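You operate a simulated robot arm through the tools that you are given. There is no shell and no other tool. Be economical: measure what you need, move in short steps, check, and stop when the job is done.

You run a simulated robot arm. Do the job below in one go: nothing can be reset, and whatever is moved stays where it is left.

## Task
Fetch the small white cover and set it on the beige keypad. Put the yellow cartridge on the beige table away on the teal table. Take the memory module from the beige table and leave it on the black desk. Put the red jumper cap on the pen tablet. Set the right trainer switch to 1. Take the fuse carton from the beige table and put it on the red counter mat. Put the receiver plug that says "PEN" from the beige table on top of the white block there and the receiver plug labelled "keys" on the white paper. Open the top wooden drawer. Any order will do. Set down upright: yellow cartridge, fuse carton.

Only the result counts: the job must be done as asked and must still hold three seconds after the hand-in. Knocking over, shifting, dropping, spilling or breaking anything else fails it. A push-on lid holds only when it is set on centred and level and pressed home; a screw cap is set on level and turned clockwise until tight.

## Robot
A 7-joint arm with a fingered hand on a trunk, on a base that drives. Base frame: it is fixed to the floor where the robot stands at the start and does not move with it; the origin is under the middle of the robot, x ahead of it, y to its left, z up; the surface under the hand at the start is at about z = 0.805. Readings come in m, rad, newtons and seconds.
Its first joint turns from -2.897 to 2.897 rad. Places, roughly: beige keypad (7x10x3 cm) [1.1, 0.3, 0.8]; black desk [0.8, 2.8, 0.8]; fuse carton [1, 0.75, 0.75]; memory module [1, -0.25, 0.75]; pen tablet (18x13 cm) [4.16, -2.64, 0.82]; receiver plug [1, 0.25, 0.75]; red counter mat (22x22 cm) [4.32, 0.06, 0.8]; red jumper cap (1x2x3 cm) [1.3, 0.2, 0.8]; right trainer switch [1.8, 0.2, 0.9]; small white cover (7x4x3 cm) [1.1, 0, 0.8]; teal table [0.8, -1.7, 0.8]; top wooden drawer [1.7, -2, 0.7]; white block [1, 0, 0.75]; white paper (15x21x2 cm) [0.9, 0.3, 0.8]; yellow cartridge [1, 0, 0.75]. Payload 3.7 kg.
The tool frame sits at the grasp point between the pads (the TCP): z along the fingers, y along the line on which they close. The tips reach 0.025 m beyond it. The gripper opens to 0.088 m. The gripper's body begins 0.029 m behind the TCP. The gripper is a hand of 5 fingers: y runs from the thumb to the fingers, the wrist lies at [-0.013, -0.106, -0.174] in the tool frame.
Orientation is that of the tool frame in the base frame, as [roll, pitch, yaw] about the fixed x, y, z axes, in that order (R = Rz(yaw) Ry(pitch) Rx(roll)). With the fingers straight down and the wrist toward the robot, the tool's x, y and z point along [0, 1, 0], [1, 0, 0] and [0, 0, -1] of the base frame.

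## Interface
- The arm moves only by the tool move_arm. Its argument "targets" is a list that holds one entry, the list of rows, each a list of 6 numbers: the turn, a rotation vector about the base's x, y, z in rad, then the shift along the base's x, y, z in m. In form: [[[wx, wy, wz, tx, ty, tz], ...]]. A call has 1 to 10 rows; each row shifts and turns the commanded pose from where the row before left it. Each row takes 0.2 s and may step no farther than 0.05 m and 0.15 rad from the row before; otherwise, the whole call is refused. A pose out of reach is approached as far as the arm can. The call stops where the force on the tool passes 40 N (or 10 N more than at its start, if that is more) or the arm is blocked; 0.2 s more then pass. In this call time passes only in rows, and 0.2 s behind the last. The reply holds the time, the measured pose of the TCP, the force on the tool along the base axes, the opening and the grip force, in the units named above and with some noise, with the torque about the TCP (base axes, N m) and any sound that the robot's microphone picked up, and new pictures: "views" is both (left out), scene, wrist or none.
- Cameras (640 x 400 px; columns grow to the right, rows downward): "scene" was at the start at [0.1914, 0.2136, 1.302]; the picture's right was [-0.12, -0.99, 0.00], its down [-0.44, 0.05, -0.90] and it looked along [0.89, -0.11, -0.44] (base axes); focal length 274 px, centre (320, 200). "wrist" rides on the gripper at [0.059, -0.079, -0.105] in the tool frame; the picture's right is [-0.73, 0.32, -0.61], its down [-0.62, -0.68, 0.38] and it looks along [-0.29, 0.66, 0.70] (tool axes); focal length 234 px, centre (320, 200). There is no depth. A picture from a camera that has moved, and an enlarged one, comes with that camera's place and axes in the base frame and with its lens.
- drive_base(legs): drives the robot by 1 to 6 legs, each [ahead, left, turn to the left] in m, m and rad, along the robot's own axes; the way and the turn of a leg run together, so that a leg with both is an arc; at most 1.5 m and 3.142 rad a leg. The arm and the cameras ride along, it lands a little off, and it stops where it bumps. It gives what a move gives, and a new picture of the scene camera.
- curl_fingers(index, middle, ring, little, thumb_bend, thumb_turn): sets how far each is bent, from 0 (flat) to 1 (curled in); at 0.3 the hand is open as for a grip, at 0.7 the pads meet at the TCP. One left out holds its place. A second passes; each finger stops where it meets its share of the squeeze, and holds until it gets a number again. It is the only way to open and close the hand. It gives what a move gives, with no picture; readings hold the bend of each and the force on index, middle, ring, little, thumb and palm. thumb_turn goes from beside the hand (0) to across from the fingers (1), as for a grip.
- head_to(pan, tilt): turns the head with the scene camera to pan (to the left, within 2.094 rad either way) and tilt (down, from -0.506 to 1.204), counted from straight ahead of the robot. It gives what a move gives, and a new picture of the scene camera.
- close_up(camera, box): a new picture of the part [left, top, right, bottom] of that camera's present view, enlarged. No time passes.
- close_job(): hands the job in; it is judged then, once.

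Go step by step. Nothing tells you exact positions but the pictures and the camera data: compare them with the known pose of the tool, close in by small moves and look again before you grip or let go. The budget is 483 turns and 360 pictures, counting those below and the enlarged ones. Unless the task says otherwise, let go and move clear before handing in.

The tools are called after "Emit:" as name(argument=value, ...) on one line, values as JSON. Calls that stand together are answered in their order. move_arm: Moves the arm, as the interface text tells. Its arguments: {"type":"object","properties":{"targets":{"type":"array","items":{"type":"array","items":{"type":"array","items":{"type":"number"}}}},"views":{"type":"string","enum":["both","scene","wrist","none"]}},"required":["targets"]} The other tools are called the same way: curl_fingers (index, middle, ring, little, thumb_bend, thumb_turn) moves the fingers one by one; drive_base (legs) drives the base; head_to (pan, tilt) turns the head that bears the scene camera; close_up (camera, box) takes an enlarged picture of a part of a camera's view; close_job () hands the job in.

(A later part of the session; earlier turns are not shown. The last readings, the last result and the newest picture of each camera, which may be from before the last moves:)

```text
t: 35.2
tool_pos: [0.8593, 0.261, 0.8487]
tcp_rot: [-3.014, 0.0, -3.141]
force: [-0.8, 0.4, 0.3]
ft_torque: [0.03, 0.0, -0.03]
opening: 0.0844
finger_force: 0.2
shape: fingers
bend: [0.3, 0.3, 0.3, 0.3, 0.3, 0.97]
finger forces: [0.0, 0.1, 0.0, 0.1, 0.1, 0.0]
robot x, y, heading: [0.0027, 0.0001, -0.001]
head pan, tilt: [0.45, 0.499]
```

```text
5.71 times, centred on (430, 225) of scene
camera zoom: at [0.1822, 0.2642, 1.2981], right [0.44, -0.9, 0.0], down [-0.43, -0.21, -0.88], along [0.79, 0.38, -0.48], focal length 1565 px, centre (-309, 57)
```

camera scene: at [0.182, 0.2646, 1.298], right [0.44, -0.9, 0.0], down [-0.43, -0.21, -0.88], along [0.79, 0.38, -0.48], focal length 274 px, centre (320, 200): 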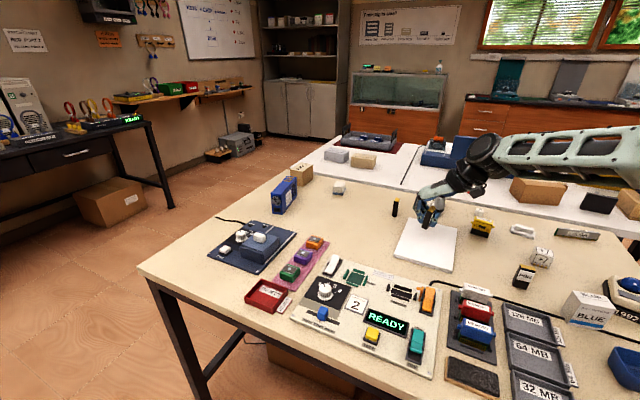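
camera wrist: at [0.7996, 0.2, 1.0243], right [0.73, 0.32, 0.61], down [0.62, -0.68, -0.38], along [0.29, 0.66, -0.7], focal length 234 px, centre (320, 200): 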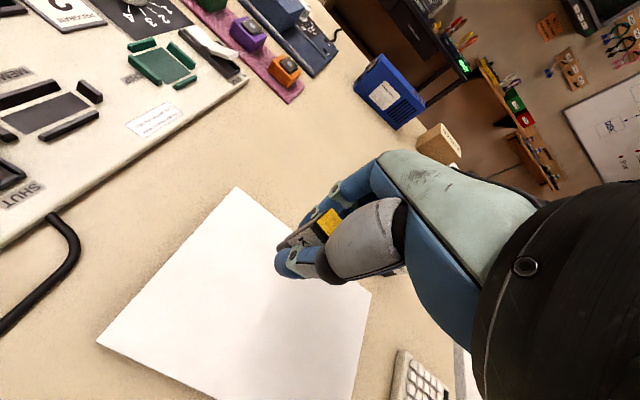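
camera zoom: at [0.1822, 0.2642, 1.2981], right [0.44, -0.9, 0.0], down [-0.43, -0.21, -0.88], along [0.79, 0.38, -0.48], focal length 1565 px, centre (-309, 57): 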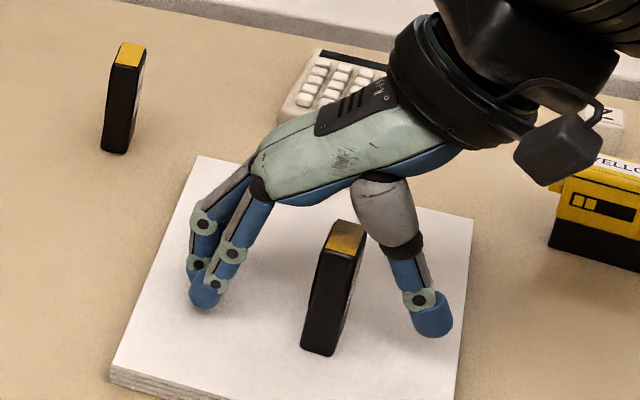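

KEYS plug stands on the paper. I lift off and move over toward the PEN plug, turning the hand to close along x.

Emit:
move_arm(targets=[[[0, 0, 0, 0, 0, 0.04], [0, 0, 0, 0, 0, 0.045], [0.13, 0, 0, 0, 0, 0.03], [0, 0, -0.143, -0.01, -0.02, 0.01], [0, 0, -0.143, -0.01, -0.02, 0.01], [0, 0, -0.143, -0.01, -0.02, 0], [0, 0, -0.143, -0.01, -0.02, 0], [0, 0, -0.143, 0, -0.02, 0], [0, 0, -0.143, 0, -0.02, 0], [0, 0, -0.143, 0, -0.02, 0]]], views="none")

Emit:
move_arm(targets=[[[0, 0, -0.143, 0, -0.02, 0], [0, 0, -0.143, 0, -0.02, 0], [0, 0, -0.143, 0, -0.02, 0], [0, 0, -0.143, 0, -0.015, 0]]], views="wrist")

Emit:
head_to(pan=-0.1, tilt=0.5)

```text
t: 37.4
tool_pos: [0.8172, 0.119, 0.9825]
tcp_rot: [-3.14, 0.0, 2.137]
force: [-1.1, -0.3, -0.2]
ft_torque: [-0.01, 0.0, 0.01]
opening: 0.0846
finger_force: 0.1
shape: fingers
bend: [0.3, 0.3, 0.3, 0.3, 0.3, 0.97]
finger forces: [0.1, 0.1, 0.0, 0.1, 0.0, 0.0]
robot x, y, heading: [-0.0005, 0.0025, 0.002]
head pan, tilt: [0.45, 0.499]
```

```text
t: 38.4
tool_pos: [0.819, 0.0442, 0.9844]
tcp_rot: [-3.141, -0.001, 1.568]
force: [-0.5, -0.5, 0.4]
ft_torque: [0.0, 0.04, 0.0]
opening: 0.0845
finger_force: 0.1
shape: fingers
bend: [0.3, 0.3, 0.3, 0.3, 0.3, 0.97]
finger forces: [0.0, 0.1, 0.1, 0.0, 0.1, 0.0]
robot x, y, heading: [0.0, -0.0013, -0.004]
head pan, tilt: [0.45, 0.499]
camera wrist: at [0.7397, 0.1024, 1.0892], right [0.32, -0.73, 0.61], down [-0.68, -0.62, -0.38], along [0.66, -0.29, -0.7], focal length 234 px, centre (320, 200)
```

wrist: 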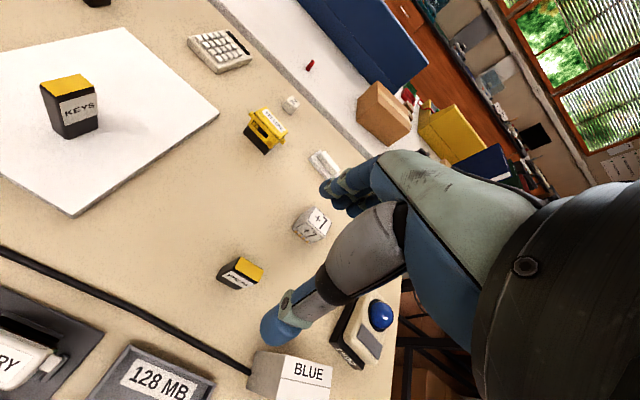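

```text
t: 39.4
tool_pos: [0.818, 0.0449, 0.9832]
tcp_rot: [3.142, 0.002, 1.568]
force: [-0.4, 0.5, 0.0]
ft_torque: [-0.01, 0.0, 0.0]
opening: 0.0846
finger_force: 0.0
shape: fingers
bend: [0.3, 0.3, 0.3, 0.3, 0.3, 0.97]
finger forces: [0.0, 0.1, 0.1, 0.0, 0.0, 0.0]
robot x, y, heading: [0.0013, 0.0002, 0.003]
head pan, tilt: [-0.099, 0.499]
camera scene: at [0.1908, 0.2156, 1.2981], right [-0.1, -1.0, 0.0], down [-0.48, 0.05, -0.88], along [0.87, -0.09, -0.48], focal length 274 px, centre (320, 200)
```

scene: 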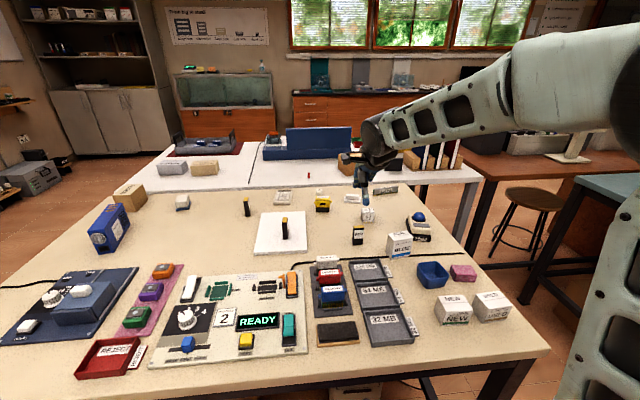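

The PEN plug is right under the TCP. I check its orientation closely.

Emit:
close_up(camera="wrist", box=[190, 190, 350, 290])

Emit:
close_up(camera="scene", box=[320, 190, 400, 250])

```text
4.00 times, centred on (270, 240) of wrist
camera zoom: at [0.7396, 0.1027, 1.0892], right [0.32, -0.73, 0.61], down [-0.68, -0.62, -0.38], along [0.66, -0.29, -0.7], focal length 937 px, centre (520, 40)
```

zoom: 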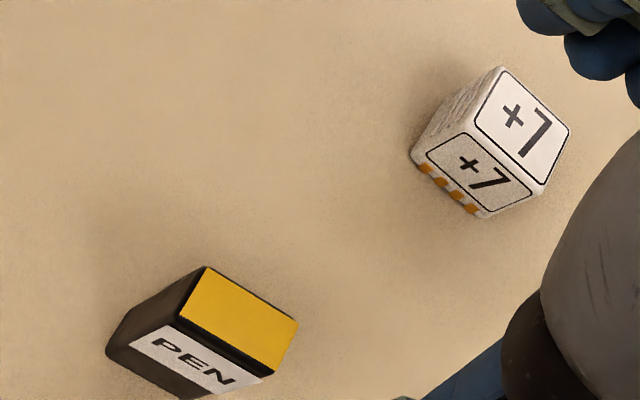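

```text
6.67 times, centred on (360, 220) of scene
camera zoom: at [0.1908, 0.2156, 1.2981], right [-0.1, -1.0, 0.0], down [-0.48, 0.05, -0.88], along [0.87, -0.09, -0.48], focal length 1826 px, centre (53, 67)
```

zoom: 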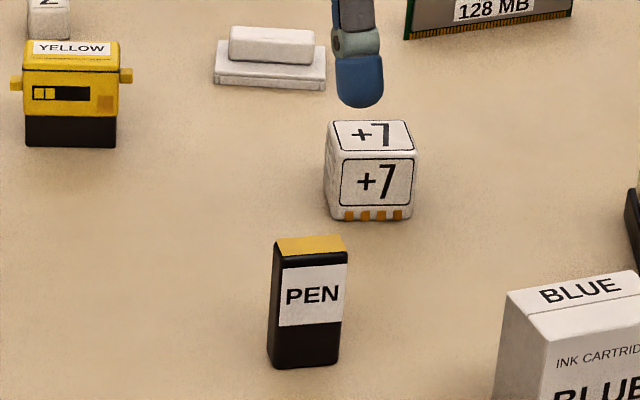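

PEN plug centre (0.822, 0.044), thin along x, aligned with the hand. I descend and grip.

Emit:
move_arm(targets=[[[0, 0, 0, 0.004, -0.001, -0.045], [0, 0, 0, 0, 0, -0.045], [0, 0, 0, 0, 0, -0.045], [0, 0, 0, 0, 0, -0.007]]], views="wrist")

Emit:
curl_fingers(index=0.75, middle=0.75, ring=0.75, little=0.75, thumb_bend=0.75)

Emit:
close_up(camera="scene", box=[310, 170, 410, 250])

```text
t: 40.4
tool_pos: [0.8225, 0.0434, 0.8424]
tcp_rot: [-3.141, 0.0, 1.57]
force: [-0.3, -0.1, -0.1]
ft_torque: [-0.04, -0.04, 0.01]
opening: 0.0848
finger_force: 0.1
shape: fingers
bend: [0.3, 0.3, 0.3, 0.3, 0.3, 0.97]
finger forces: [0.0, 0.0, 0.1, 0.0, 0.0, 0.1]
robot x, y, heading: [0.0013, 0.0021, 0.003]
head pan, tilt: [-0.099, 0.499]
camera wrist: at [0.7438, 0.1018, 0.9485], right [0.32, -0.73, 0.61], down [-0.68, -0.62, -0.38], along [0.66, -0.29, -0.7], focal length 234 px, centre (320, 200)
```

wrist: 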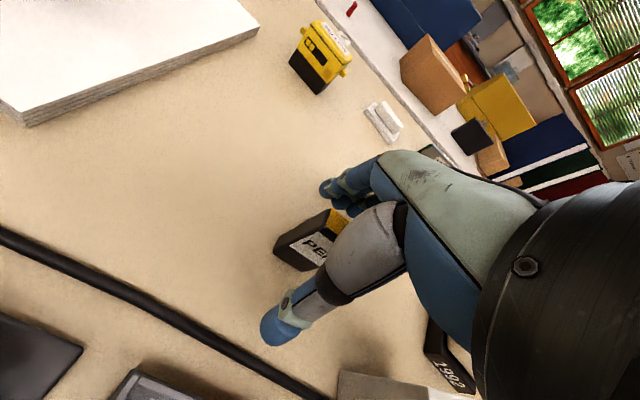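

```text
t: 41.4
tool_pos: [0.8243, 0.0435, 0.8428]
tcp_rot: [3.141, 0.0, 1.57]
force: [-0.7, 0.2, 0.5]
ft_torque: [0.01, -0.02, -0.01]
opening: 0.0088
finger_force: 11.5
shape: fingers
bend: [0.73, 0.73, 0.75, 0.75, 0.65, 0.95]
finger forces: [8.0, 3.6, 0.0, 0.0, 11.7, 0.0]
robot x, y, heading: [-0.0021, -0.0002, -0.007]
head pan, tilt: [-0.099, 0.499]
```

```text
5.00 times, centred on (360, 210) of scene
camera zoom: at [0.1908, 0.2156, 1.2981], right [-0.1, -1.0, 0.0], down [-0.48, 0.05, -0.88], along [0.87, -0.09, -0.48], focal length 1370 px, centre (120, 150)
```

zoom: 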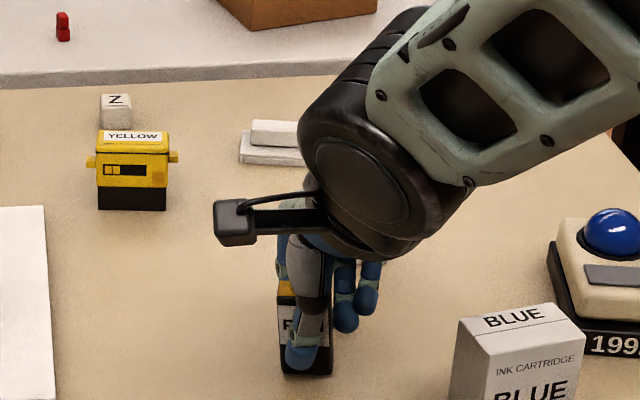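

Gripped. I lift, level the plug, and move over the +7 white block.

Emit:
move_arm(targets=[[[0, 0, 0, 0, 0, 0.045], [0, 0.13, 0, 0, 0, 0.045], [0, 0, 0, 0.04, -0.02, 0], [0, 0, 0, 0.04, -0.02, 0], [0, 0, 0, 0.038, -0.018, 0]]], views="wrist")

Emit:
close_up(camera="scene", box=[330, 150, 430, 230])

```text
t: 42.6
tool_pos: [0.9391, -0.0128, 0.9341]
tcp_rot: [-3.013, 0.0, 1.569]
force: [0.9, 0.3, -0.3]
ft_torque: [-0.02, -0.02, 0.0]
opening: 0.0087
finger_force: 11.5
shape: fingers
bend: [0.73, 0.73, 0.75, 0.75, 0.65, 0.95]
finger forces: [7.9, 3.6, 0.0, 0.0, 11.6, 0.0]
robot x, y, heading: [0.0033, 0.0002, -0.002]
head pan, tilt: [-0.099, 0.499]
camera wrist: at [0.8741, 0.0448, 1.0483], right [0.4, -0.73, 0.56], down [-0.73, -0.62, -0.29], along [0.56, -0.29, -0.77], focal length 234 px, centre (320, 200)
```

wrist: 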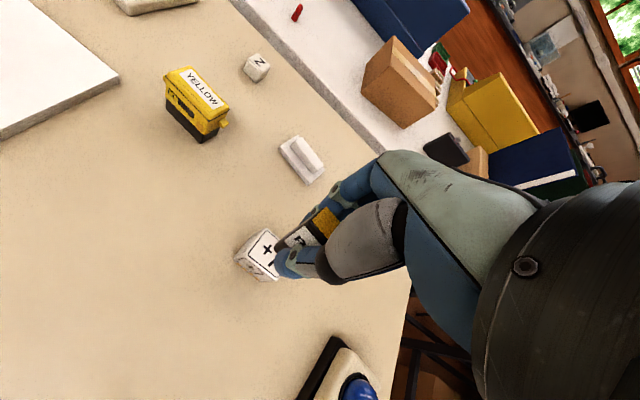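

```text
5.00 times, centred on (380, 190) of scene
camera zoom: at [0.1904, 0.2157, 1.2981], right [-0.1, -1.0, 0.0], down [-0.48, 0.05, -0.88], along [0.87, -0.09, -0.48], focal length 1370 px, centre (20, 250)
```

zoom: 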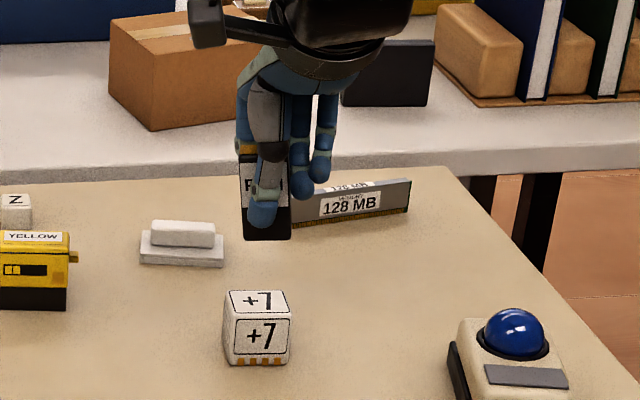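

Roughly aligned. I lower to about 1.5 cm above the block and check from both cameras.

Emit:
move_arm(targets=[[[0, 0, 0, 0.004, 0.002, -0.02], [0, 0, 0, 0, 0, -0.014]]], views="none")

Emit:
close_up(camera="wrist", box=[210, 170, 370, 290])

Emit:
close_up(camera="scene", box=[340, 170, 420, 230])

```text
t: 43.2
tool_pos: [0.9451, -0.0115, 0.8992]
tcp_rot: [-3.013, 0.001, 1.569]
force: [0.5, -1.0, 0.6]
ft_torque: [-0.02, -0.01, -0.02]
opening: 0.0086
finger_force: 11.7
shape: fingers
bend: [0.73, 0.74, 0.75, 0.75, 0.65, 0.95]
finger forces: [7.8, 3.7, 0.0, 0.0, 11.6, 0.0]
robot x, y, heading: [-0.0012, 0.0005, 0.004]
head pan, tilt: [-0.099, 0.499]
```

```text
3.33 times, centred on (290, 230) of wrist
camera zoom: at [0.8797, 0.0471, 1.0134], right [0.4, -0.73, 0.56], down [-0.73, -0.62, -0.29], along [0.56, -0.29, -0.78], focal length 781 px, centre (420, 100)
```

zoom: 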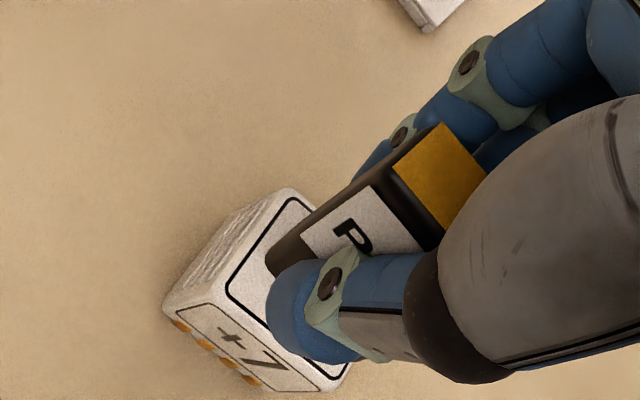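

```text
6.67 times, centred on (380, 200) of scene
camera zoom: at [0.1908, 0.2155, 1.2981], right [-0.1, -0.99, 0.0], down [-0.48, 0.05, -0.88], along [0.87, -0.09, -0.48], focal length 1826 px, centre (-80, 200)
```

zoom: 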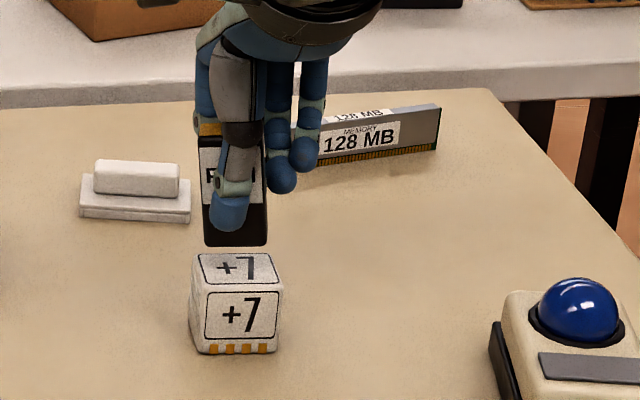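

Alignment is within a few millimetres. I lower onto the block in small steps.

Emit:
move_arm(targets=[[[0, 0, 0, 0, 0, -0.008], [0, 0, 0, 0, 0, -0.004], [0, 0, 0, 0, 0, -0.002]]], views="none")

Emit:
close_up(camera="scene", box=[340, 170, 420, 230])

```text
t: 44.0
tool_pos: [0.9453, -0.0118, 0.8838]
tcp_rot: [-3.009, 0.0, 1.568]
force: [0.2, -0.5, -0.6]
ft_torque: [-0.01, 0.01, 0.03]
opening: 0.009
finger_force: 12.2
shape: fingers
bend: [0.73, 0.74, 0.75, 0.75, 0.65, 0.95]
finger forces: [7.9, 3.7, 0.0, 0.1, 11.6, 0.0]
robot x, y, heading: [0.0004, -0.0031, -0.002]
head pan, tilt: [-0.099, 0.499]
```

```text
6.67 times, centred on (380, 200) of scene
camera zoom: at [0.1909, 0.2155, 1.2981], right [-0.1, -1.0, 0.0], down [-0.48, 0.05, -0.88], along [0.87, -0.09, -0.48], focal length 1826 px, centre (-80, 200)
```

zoom: 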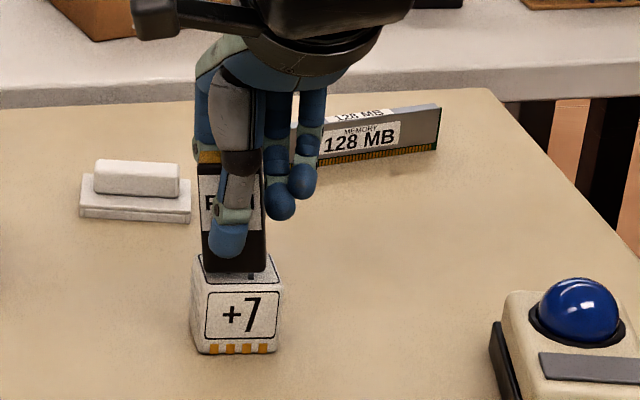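

Emit:
move_arm(targets=[[[0, 0, 0, 0, 0, -0.002], [0, 0, 0, 0, 0, -0.001]]], views="none")

Emit:
move_arm(targets=[[[0, 0, 0, 0, 0, -0.002]]], views="none")

Emit:
close_up(camera="wrist", box=[210, 170, 370, 290])

```text
t: 44.6
tool_pos: [0.9459, -0.0122, 0.8807]
tcp_rot: [-3.014, 0.001, 1.569]
force: [-0.1, -0.7, 2.9]
ft_torque: [0.02, 0.01, 0.03]
opening: 0.0086
finger_force: 12.1
shape: fingers
bend: [0.73, 0.74, 0.75, 0.75, 0.65, 0.95]
finger forces: [8.0, 3.6, 0.0, 0.0, 11.7, 0.0]
robot x, y, heading: [0.0011, -0.0004, -0.006]
head pan, tilt: [-0.099, 0.499]
```

```text
t: 45.0
tool_pos: [0.9456, -0.0137, 0.8798]
tcp_rot: [-3.013, 0.0, 1.568]
force: [-0.7, -0.4, 7.1]
ft_torque: [0.11, 0.01, -0.01]
opening: 0.0082
finger_force: 12.0
shape: fingers
bend: [0.73, 0.74, 0.75, 0.75, 0.65, 0.95]
finger forces: [8.6, 3.5, 0.0, 0.0, 12.0, 0.0]
robot x, y, heading: [-0.0038, 0.0009, 0.003]
head pan, tilt: [-0.099, 0.499]
```

```text
3.33 times, centred on (290, 230) of wrist
camera zoom: at [0.8799, 0.0456, 0.9944], right [0.4, -0.73, 0.56], down [-0.73, -0.62, -0.29], along [0.56, -0.29, -0.77], focal length 781 px, centre (420, 100)
```

zoom: 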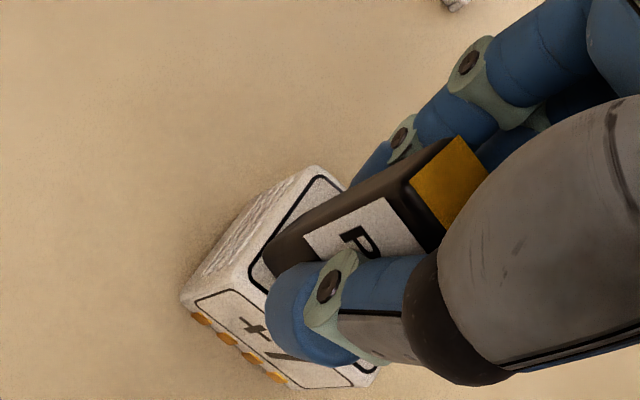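

Contact on the block, plug well centred. I release gently.

Emit:
move_arm(targets=[[[0, 0, 0, 0, 0, 0.0015]]], views="none")

Emit:
curl_fingers(index=0.65, middle=0.65, ring=0.6, little=0.6, thumb_bend=0.58)

Emit:
curl_fingers(index=0.3, middle=0.3, ring=0.3, little=0.3, thumb_bend=0.3)

Emit:
close_up(camera="scene", box=[340, 170, 420, 230])

```text
t: 45.4
tool_pos: [0.9451, -0.0122, 0.8797]
tcp_rot: [-3.011, 0.0, 1.57]
force: [0.3, 0.0, 1.9]
ft_torque: [-0.02, -0.03, -0.01]
opening: 0.0085
finger_force: 12.2
shape: fingers
bend: [0.73, 0.74, 0.75, 0.75, 0.65, 0.95]
finger forces: [8.7, 3.7, 0.0, 0.0, 11.6, 0.0]
robot x, y, heading: [-0.0005, 0.0018, 0.0]
head pan, tilt: [-0.099, 0.499]
```

```text
t: 46.4
tool_pos: [0.944, -0.013, 0.8806]
tcp_rot: [-3.011, -0.001, 1.569]
force: [-0.1, 0.0, 0.1]
ft_torque: [0.04, 0.0, 0.02]
opening: 0.0169
finger_force: 0.0
shape: fingers
bend: [0.65, 0.65, 0.6, 0.6, 0.57, 0.97]
finger forces: [0.0, 0.0, 0.1, 0.0, 0.0, 0.0]
robot x, y, heading: [-0.0003, 0.0005, 0.004]
head pan, tilt: [-0.099, 0.499]
```

```text
t: 47.4
tool_pos: [0.9444, -0.0137, 0.8795]
tcp_rot: [-3.01, -0.001, 1.568]
force: [-0.2, -0.5, -0.2]
ft_torque: [0.01, 0.01, 0.01]
opening: 0.0843
finger_force: 0.0
shape: fingers
bend: [0.3, 0.3, 0.3, 0.3, 0.3, 0.97]
finger forces: [0.0, 0.1, 0.0, 0.1, 0.0, 0.1]
robot x, y, heading: [-0.0012, -0.0033, 0.002]
head pan, tilt: [-0.099, 0.499]
```

```text
6.67 times, centred on (380, 200) of scene
camera zoom: at [0.1908, 0.2155, 1.2981], right [-0.1, -1.0, 0.0], down [-0.48, 0.05, -0.88], along [0.87, -0.09, -0.48], focal length 1826 px, centre (-80, 200)
```

zoom: 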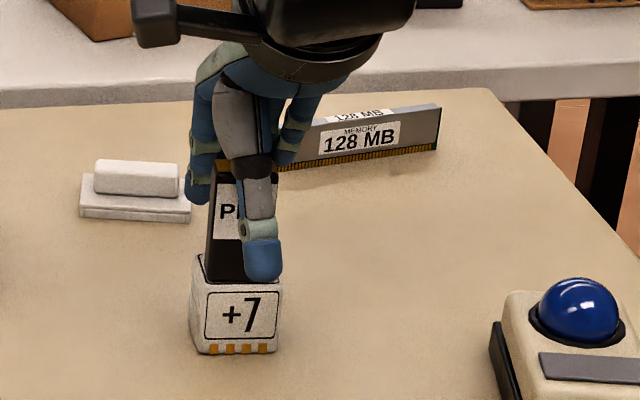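

PEN plug stands on the block. I rise straight up and look at the cover from above.

Emit:
move_arm(targets=[[[0, 0, 0, 0, 0, 0.045], [0, 0, 0, 0, 0, 0.045], [0, -0.13, 0, 0, 0, 0.03], [0, 0, 0, 0.04, 0.006, 0], [0, 0, 0, 0.04, 0.006, 0], [0, 0, 0, 0.04, 0.006, 0]]], views="wrist")

Emit:
head_to(pan=-0.1, tilt=0.45)

```text
t: 48.8
tool_pos: [1.0664, 0.0041, 1.0013]
tcp_rot: [3.14, 0.001, 1.569]
force: [0.1, 0.4, -0.2]
ft_torque: [-0.01, -0.02, 0.0]
opening: 0.085
finger_force: 0.0
shape: fingers
bend: [0.3, 0.3, 0.3, 0.3, 0.3, 0.97]
finger forces: [0.0, 0.1, 0.0, 0.0, 0.1, 0.0]
robot x, y, heading: [0.0016, 0.001, 0.002]
head pan, tilt: [-0.099, 0.499]
camera wrist: at [0.9869, 0.0623, 1.1048], right [0.32, -0.73, 0.61], down [-0.68, -0.62, -0.38], along [0.66, -0.29, -0.69], focal length 234 px, centre (320, 200)
```

wrist: 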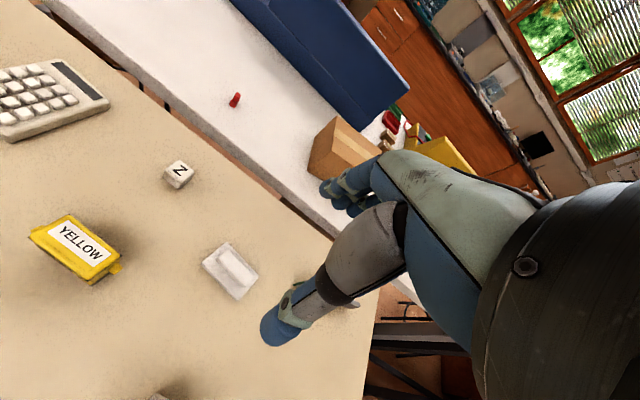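

```text
t: 49.4
tool_pos: [1.0663, 0.0044, 0.9974]
tcp_rot: [-3.142, 0.0, 1.571]
force: [-0.7, 1.2, -0.3]
ft_torque: [0.01, 0.01, -0.01]
opening: 0.0846
finger_force: 0.1
shape: fingers
bend: [0.3, 0.3, 0.3, 0.3, 0.3, 0.97]
finger forces: [0.1, 0.0, 0.0, 0.0, 0.0, 0.0]
robot x, y, heading: [0.0003, 0.0006, 0.0]
head pan, tilt: [-0.099, 0.45]
camera scene: at [0.1917, 0.2155, 1.3025], right [-0.1, -1.0, 0.0], down [-0.43, 0.04, -0.9], along [0.9, -0.09, -0.44], focal length 274 px, centre (320, 200)
```

scene: 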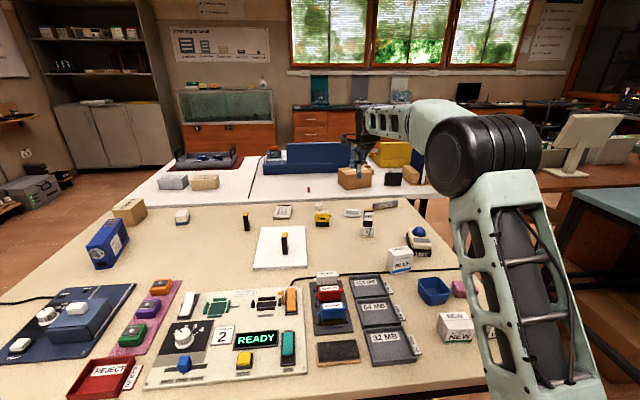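

Emit:
close_up(camera="wrist", box=[180, 220, 300, 310])

Emit:
close_up(camera="wrist", box=[0, 30, 200, 180])

```text
4.44 times, centred on (240, 265) of wrist
camera zoom: at [0.9869, 0.0626, 1.1036], right [0.32, -0.73, 0.61], down [-0.68, -0.62, -0.38], along [0.66, -0.29, -0.7], focal length 1041 px, centre (676, -89)
```

zoom: 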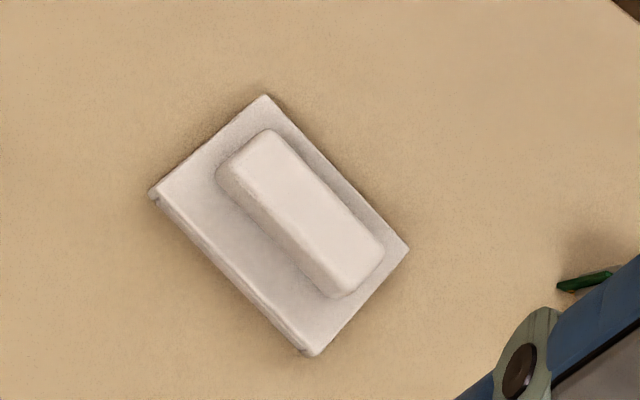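

```text
2.67 times, centred on (100, 105) of wrist
camera zoom: at [0.9869, 0.0626, 1.1036], right [0.32, -0.73, 0.61], down [-0.68, -0.62, -0.38], along [0.66, -0.29, -0.7], focal length 624 px, centre (907, 453)
```

zoom: 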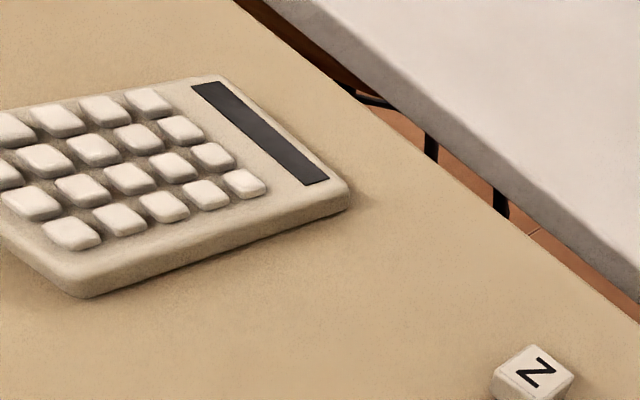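

The cover's plate centre is near (1.081, 0.006), rotated about −0.21 rad. The memory module is close, so I shift the grip slightly to +y; turn and descend halfway, then check.

Emit:
move_arm(targets=[[[0, 0, -0.11, 0.009, 0.008, -0.03], [0, 0, -0.11, 0.008, 0.008, -0.03], [0, 0, 0, 0, 0, -0.04]]], views="none")

Emit:
close_up(camera="wrist", box=[180, 130, 420, 310])

Emit:
close_up(camera="scene", box=[320, 160, 420, 230])

```text
t: 50.2
tool_pos: [1.0826, 0.0206, 0.8995]
tcp_rot: [3.141, -0.001, 1.348]
force: [0.1, 0.3, 0.2]
ft_torque: [0.01, -0.01, 0.0]
opening: 0.0848
finger_force: 0.0
shape: fingers
bend: [0.3, 0.3, 0.3, 0.3, 0.3, 0.97]
finger forces: [0.1, 0.0, 0.1, 0.1, 0.1, 0.0]
robot x, y, heading: [0.0005, -0.0005, -0.002]
head pan, tilt: [-0.099, 0.45]
```

```text
2.22 times, centred on (300, 220) of wrist
camera zoom: at [1.0174, 0.0941, 1.0052], right [0.15, -0.78, 0.61], down [-0.8, -0.46, -0.38], along [0.58, -0.43, -0.7], focal length 520 px, centre (364, 156)
```

zoom: 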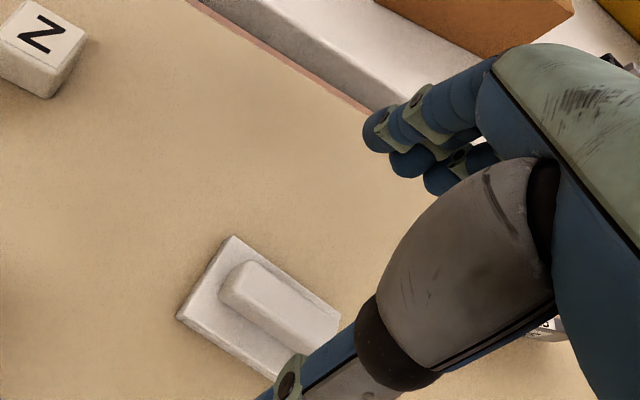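

```text
5.71 times, centred on (370, 195) of scene
camera zoom: at [0.1916, 0.2154, 1.3026], right [-0.1, -0.99, 0.0], down [-0.43, 0.04, -0.9], along [0.9, -0.09, -0.44], focal length 1565 px, centre (34, 229)
```

zoom: 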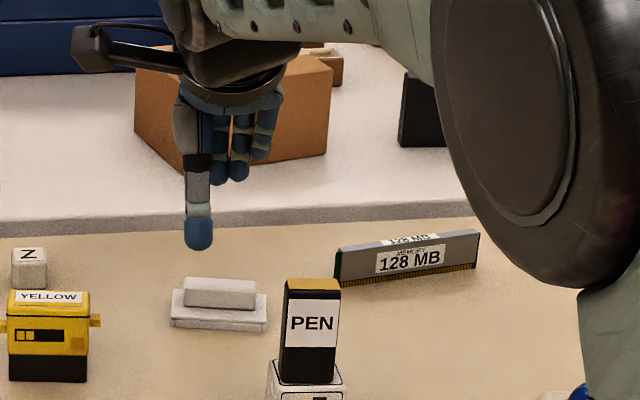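

Both pictures agree well enough. I descend to grip height and check.

Emit:
move_arm(targets=[[[0, 0, 0, -0.002, 0, -0.04], [0, 0, 0, 0, 0, -0.025]]], views="none")

Emit:
close_up(camera="wrist", box=[180, 130, 420, 310])

Emit:
close_up(camera="scene", box=[320, 170, 400, 230])

```text
t: 50.8
tool_pos: [1.0836, 0.0213, 0.8334]
tcp_rot: [-3.14, -0.002, 1.349]
force: [0.3, -0.3, -0.2]
ft_torque: [-0.01, -0.03, -0.03]
opening: 0.0847
finger_force: 0.2
shape: fingers
bend: [0.3, 0.3, 0.3, 0.3, 0.3, 0.97]
finger forces: [0.1, 0.0, 0.1, 0.1, 0.0, 0.0]
robot x, y, heading: [-0.0039, 0.0, 0.004]
head pan, tilt: [-0.099, 0.45]
```

```text
2.22 times, centred on (300, 220) of wrist
camera zoom: at [1.0183, 0.0952, 0.9396], right [0.15, -0.78, 0.61], down [-0.8, -0.46, -0.38], along [0.58, -0.43, -0.7], focal length 520 px, centre (364, 156)
```

zoom: 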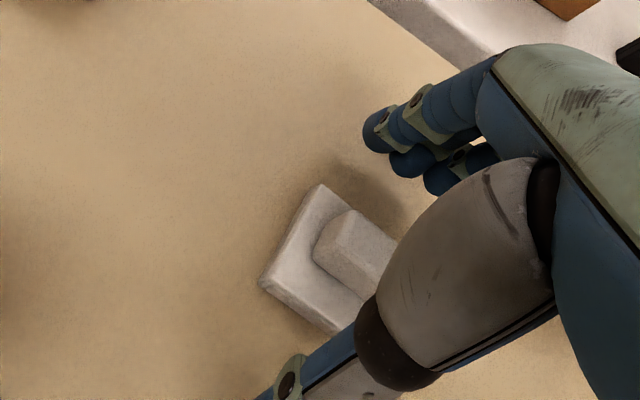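

```text
6.67 times, centred on (360, 200) of scene
camera zoom: at [0.1916, 0.2154, 1.3026], right [-0.1, -1.0, 0.0], down [-0.43, 0.04, -0.9], along [0.9, -0.09, -0.44], focal length 1826 px, centre (53, 200)
```

zoom: 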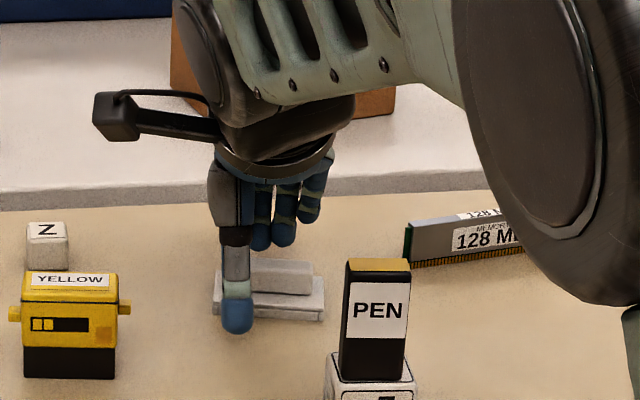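

The module has ample clearance, so I centre the grip better and close.

Emit:
move_arm(targets=[[[0, 0, 0, -0.004, -0.013, 0]]], views="none")

Emit:
curl_fingers(index=0.7, middle=0.7, ring=0.7, little=0.5, thumb_bend=0.7)

Emit:
close_up(camera="scene", box=[320, 170, 400, 230])

Emit:
close_up(camera="wrist", box=[180, 130, 420, 310])

```text
t: 51.2
tool_pos: [1.0779, 0.0096, 0.833]
tcp_rot: [-3.14, 0.002, 1.349]
force: [0.3, 0.1, -0.1]
ft_torque: [-0.03, 0.03, 0.0]
opening: 0.0846
finger_force: 0.0
shape: fingers
bend: [0.3, 0.3, 0.3, 0.3, 0.3, 0.97]
finger forces: [0.1, 0.0, 0.0, 0.0, 0.0, 0.1]
robot x, y, heading: [0.0032, -0.0025, -0.001]
head pan, tilt: [-0.099, 0.45]
```

```text
t: 52.2
tool_pos: [1.077, 0.0074, 0.8353]
tcp_rot: [3.141, -0.001, 1.348]
force: [3.8, 0.1, 13.0]
ft_torque: [-0.12, -0.28, 0.04]
opening: 0.0184
finger_force: 15.4
shape: fingers
bend: [0.64, 0.63, 0.69, 0.5, 0.6, 0.97]
finger forces: [4.9, 17.1, 0.3, 0.0, 8.5, 0.0]
robot x, y, heading: [-0.0008, -0.0022, -0.002]
head pan, tilt: [-0.099, 0.45]
```

```text
6.67 times, centred on (360, 200) of scene
camera zoom: at [0.1914, 0.2154, 1.3026], right [-0.1, -1.0, 0.0], down [-0.43, 0.04, -0.9], along [0.9, -0.09, -0.43], focal length 1826 px, centre (53, 200)
```

zoom: 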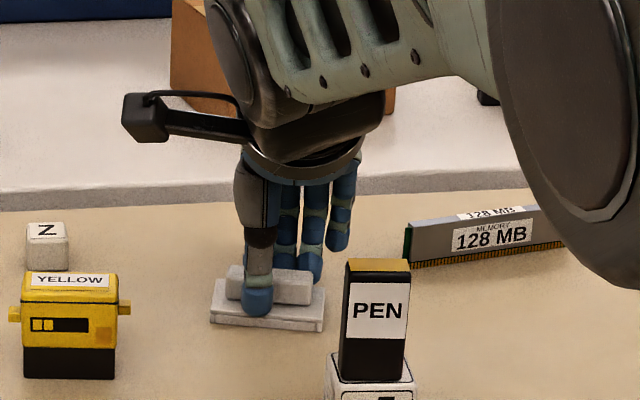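

```text
2.22 times, centred on (300, 220) of wrist
camera zoom: at [1.0127, 0.0815, 0.941], right [0.15, -0.78, 0.61], down [-0.8, -0.46, -0.39], along [0.58, -0.43, -0.69], focal length 520 px, centre (364, 156)
```

zoom: 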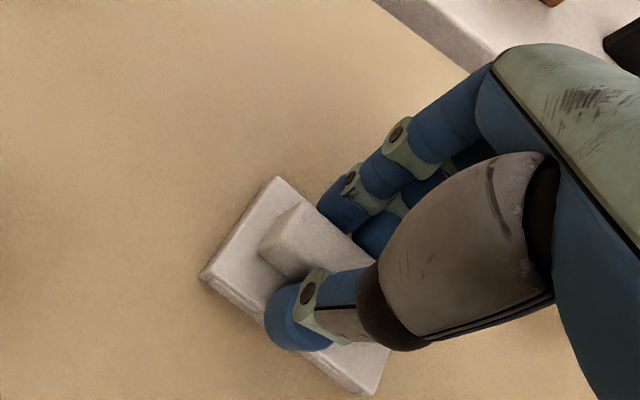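

The fingers hold the cover's handle. I lift slightly and check.

Emit:
move_arm(targets=[[[0, 0, 0, 0, 0, 0.003], [0, 0, 0, 0, 0, 0.01], [0, 0, 0, 0, 0, 0.03]]], views="none")

Emit:
close_up(camera="scene", box=[320, 170, 400, 230])

Emit:
close_up(camera="wrist", box=[180, 130, 420, 310])

```text
t: 53.0
tool_pos: [1.077, 0.0068, 0.8786]
tcp_rot: [-3.14, 0.003, 1.348]
force: [0.0, -0.8, -0.5]
ft_torque: [-0.01, 0.02, -0.02]
opening: 0.018
finger_force: 8.2
shape: fingers
bend: [0.64, 0.64, 0.7, 0.5, 0.6, 0.97]
finger forces: [3.2, 5.3, 0.0, 0.0, 8.4, 0.1]
robot x, y, heading: [-0.0019, -0.0019, 0.002]
head pan, tilt: [-0.099, 0.45]
```

```text
6.67 times, centred on (360, 200) of scene
camera zoom: at [0.1918, 0.2155, 1.3025], right [-0.1, -1.0, 0.0], down [-0.43, 0.04, -0.9], along [0.9, -0.09, -0.44], focal length 1826 px, centre (53, 200)
```

zoom: 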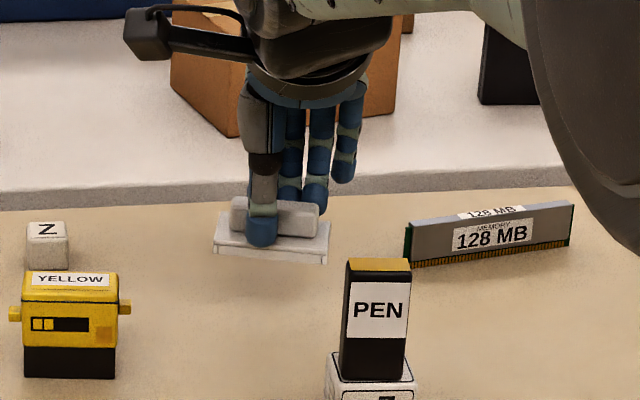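

```text
2.22 times, centred on (300, 220) of wrist
camera zoom: at [1.0125, 0.0815, 0.9841], right [0.16, -0.78, 0.61], down [-0.8, -0.46, -0.38], along [0.58, -0.43, -0.7], focal length 520 px, centre (364, 156)
```

zoom: 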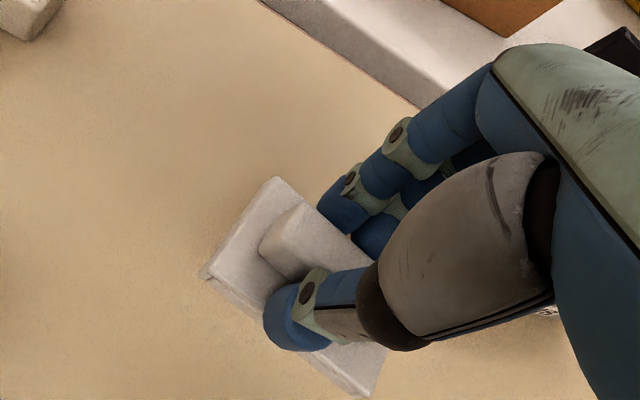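

The cover is held level by its handle. I lift and carry it toward the keypad, turning it square.

Emit:
move_arm(targets=[[[0, 0, 0, 0, 0, 0.04], [0, 0, 0, 0, 0, 0.035], [0, 0, 0.04, -0.005, 0.045, 0], [0, 0, 0.04, -0.005, 0.045, 0], [0, 0, 0.04, 0, 0.045, 0], [0, 0, 0.04, 0, 0.045, 0], [0, 0, 0.04, 0.01, 0.045, 0], [0, 0, 0.02, 0.01, 0.02, 0]]], views="both")

```text
t: 54.8
tool_pos: [1.0857, 0.2522, 0.9524]
tcp_rot: [-3.141, 0.0, 1.57]
force: [-0.1, 0.2, -0.2]
ft_torque: [0.0, 0.03, 0.0]
opening: 0.0179
finger_force: 8.2
shape: fingers
bend: [0.64, 0.64, 0.7, 0.5, 0.6, 0.97]
finger forces: [3.2, 4.8, 0.1, 0.0, 8.2, 0.0]
robot x, y, heading: [0.002, -0.0011, 0.0]
head pan, tilt: [-0.099, 0.45]
camera scene: at [0.1916, 0.2153, 1.3026], right [-0.1, -0.99, 0.0], down [-0.43, 0.04, -0.9], along [0.9, -0.09, -0.44], focal length 274 px, centre (320, 200)
camera wrist: at [1.0061, 0.3107, 1.0581], right [0.32, -0.73, 0.61], down [-0.68, -0.62, -0.38], along [0.66, -0.29, -0.7], focal length 234 px, centre (320, 200)
```

scene: 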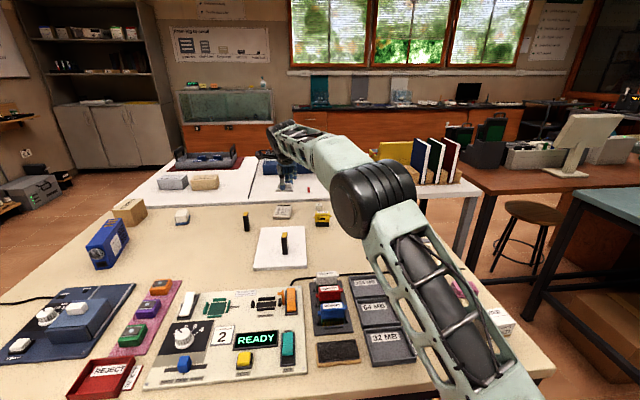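
wrist: 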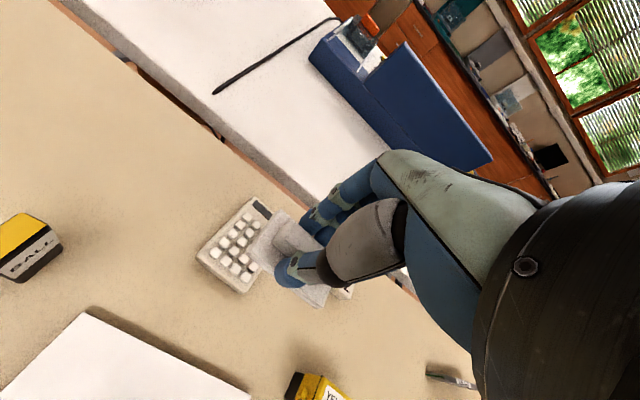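

Emit:
close_up(camera="wrist", box=[180, 180, 340, 310])

Emit:
close_up(camera="scene", box=[250, 160, 330, 230])

```text
3.08 times, centred on (260, 245) of wrist
camera zoom: at [1.0061, 0.3107, 1.0581], right [0.32, -0.73, 0.61], down [-0.68, -0.62, -0.38], along [0.66, -0.29, -0.7], focal length 720 px, centre (505, 62)
```

zoom: 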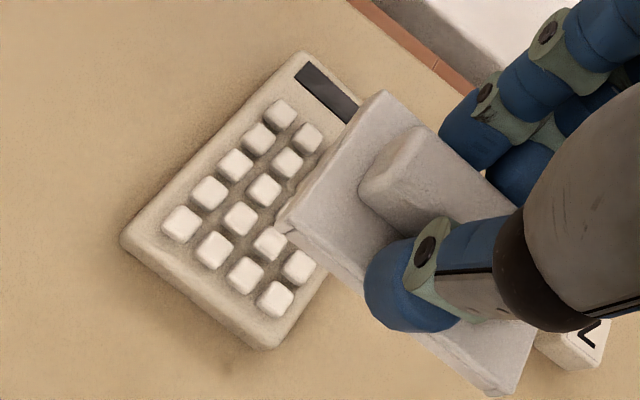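

```text
5.71 times, centred on (290, 195) of scene
camera zoom: at [0.1916, 0.2153, 1.3026], right [-0.1, -0.99, 0.0], down [-0.43, 0.04, -0.9], along [0.9, -0.09, -0.44], focal length 1565 px, centre (491, 229)
```

zoom: 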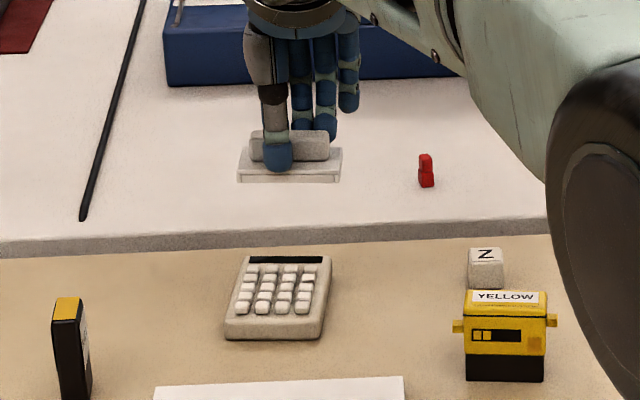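

Keypad centre estimates to (1.117, 0.266), turned about −0.09 rad. I move the cover over it, lowering partway.

Emit:
move_arm(targets=[[[0, 0, -0.045, 0.02, 0.006, -0.02], [0, 0, -0.045, 0.0195, 0.0055, -0.02]]], views="none")

Emit:
close_up(camera="wrist", box=[180, 180, 340, 310])

Emit:
close_up(camera="scene", box=[250, 160, 330, 230])

```text
t: 55.4
tool_pos: [1.1254, 0.2649, 0.9123]
tcp_rot: [3.141, 0.0, 1.478]
force: [0.1, -0.2, 0.9]
ft_torque: [0.01, 0.02, -0.04]
opening: 0.0178
finger_force: 8.3
shape: fingers
bend: [0.64, 0.64, 0.7, 0.5, 0.6, 0.97]
finger forces: [3.1, 4.7, 0.0, 0.0, 8.2, 0.1]
robot x, y, heading: [-0.0018, 0.0026, -0.001]
head pan, tilt: [-0.099, 0.45]
```

```text
3.08 times, centred on (260, 245) of wrist
camera zoom: at [1.0511, 0.3309, 1.0178], right [0.25, -0.75, 0.61], down [-0.74, -0.56, -0.38], along [0.63, -0.35, -0.7], focal length 720 px, centre (505, 62)
```

zoom: 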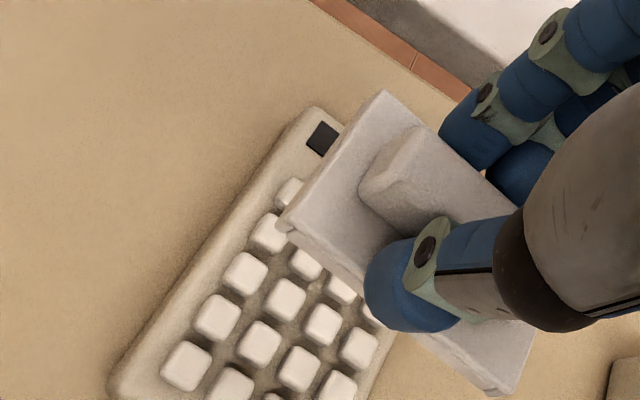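

```text
5.71 times, centred on (290, 195) of scene
camera zoom: at [0.1915, 0.2154, 1.3026], right [-0.1, -0.99, 0.0], down [-0.43, 0.04, -0.9], along [0.9, -0.09, -0.44], focal length 1565 px, centre (491, 229)
```

zoom: 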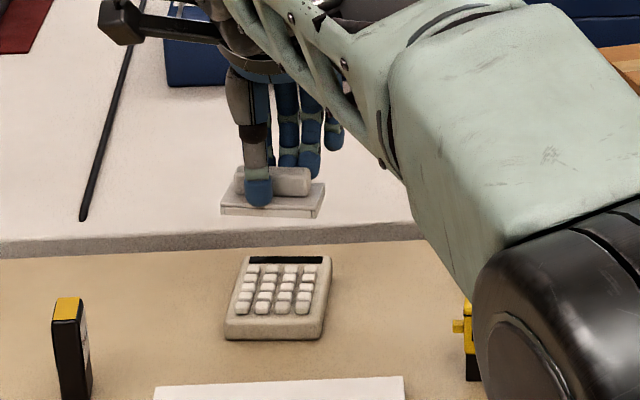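

Alignment nearly right; shift a few millimetres and descend.

Emit:
move_arm(targets=[[[0, 0, 0, 0.003, -0.003, -0.025], [0, 0, 0, 0, 0, -0.015]]], views="none")

Emit:
close_up(camera="wrist", box=[180, 180, 340, 310])

Emit:
close_up(camera="scene", box=[260, 180, 320, 230])

```text
t: 56.0
tool_pos: [1.1294, 0.2635, 0.8722]
tcp_rot: [-3.141, 0.001, 1.476]
force: [-0.1, -0.8, 0.0]
ft_torque: [0.02, -0.02, 0.03]
opening: 0.0178
finger_force: 7.9
shape: fingers
bend: [0.64, 0.64, 0.7, 0.5, 0.6, 0.97]
finger forces: [3.2, 4.6, 0.1, 0.0, 8.3, 0.0]
robot x, y, heading: [0.0002, 0.0022, 0.0]
head pan, tilt: [-0.099, 0.45]
```

```text
3.08 times, centred on (260, 245) of wrist
camera zoom: at [1.0547, 0.3281, 0.978], right [0.25, -0.75, 0.61], down [-0.74, -0.56, -0.38], along [0.63, -0.35, -0.7], focal length 720 px, centre (505, 62)
```

zoom: 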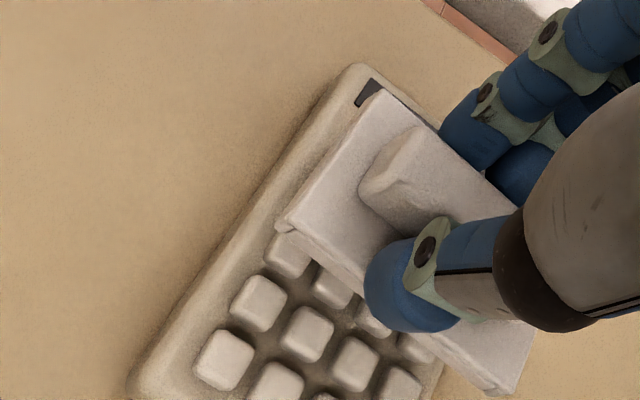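

```text
8.00 times, centred on (290, 205) of scene
camera zoom: at [0.1917, 0.2155, 1.3026], right [-0.1, -1.0, 0.0], down [-0.43, 0.04, -0.9], along [0.9, -0.09, -0.44], focal length 2192 px, centre (560, 160)
```

zoom: 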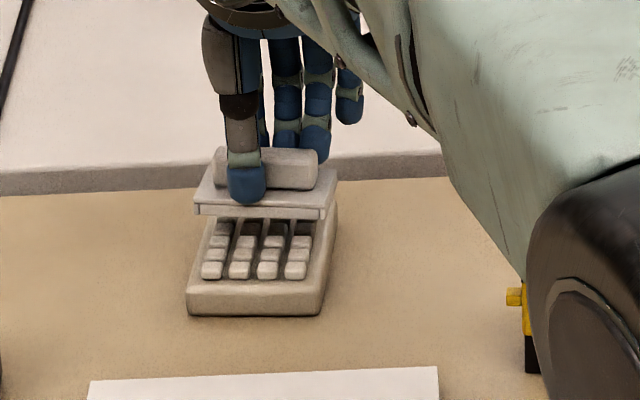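

Good alignment over the keypad. I lower until contact.

Emit:
move_arm(targets=[[[0, 0, 0, -0.003, 0, -0.004], [0, 0, 0, 0, 0, -0.003]]], views="none")

Emit:
move_arm(targets=[[[0, 0, 0, 0, 0, -0.003]]], views="none")

Emit:
close_up(camera="scene", box=[260, 180, 320, 230])

```text
t: 56.6
tool_pos: [1.1243, 0.2629, 0.8665]
tcp_rot: [3.14, 0.001, 1.479]
force: [0.5, 0.4, 1.3]
ft_torque: [0.02, -0.02, -0.02]
opening: 0.0177
finger_force: 8.0
shape: fingers
bend: [0.64, 0.64, 0.7, 0.5, 0.6, 0.97]
finger forces: [3.2, 4.6, 0.1, 0.0, 8.3, 0.1]
robot x, y, heading: [-0.0004, 0.0023, 0.001]
head pan, tilt: [-0.099, 0.45]
```

```text
t: 57.0
tool_pos: [1.1253, 0.2619, 0.8623]
tcp_rot: [3.141, 0.0, 1.479]
force: [0.2, 0.4, 0.2]
ft_torque: [0.02, -0.02, 0.0]
opening: 0.0182
finger_force: 8.1
shape: fingers
bend: [0.64, 0.64, 0.7, 0.5, 0.6, 0.97]
finger forces: [3.2, 4.6, 0.1, 0.0, 8.2, 0.0]
robot x, y, heading: [0.0016, -0.0008, -0.005]
head pan, tilt: [-0.099, 0.45]
```

```text
8.00 times, centred on (290, 205) of scene
camera zoom: at [0.1918, 0.2155, 1.3025], right [-0.1, -1.0, 0.0], down [-0.43, 0.04, -0.9], along [0.9, -0.09, -0.44], focal length 2192 px, centre (560, 160)
```

zoom: 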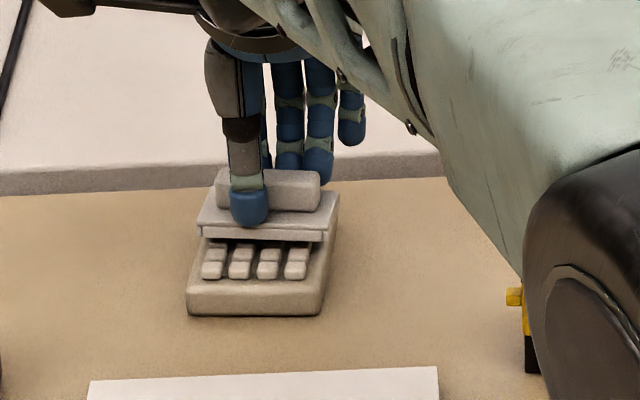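

Emit:
close_up(camera="wrist", box=[160, 180, 340, 320])

```text
2.86 times, centred on (250, 250) of wrist
camera zoom: at [1.0515, 0.3274, 0.968], right [0.25, -0.75, 0.61], down [-0.74, -0.56, -0.38], along [0.63, -0.35, -0.7], focal length 669 px, centre (520, 57)
```

zoom: 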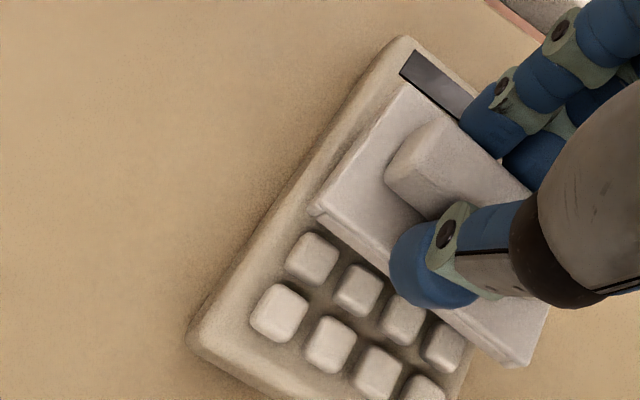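

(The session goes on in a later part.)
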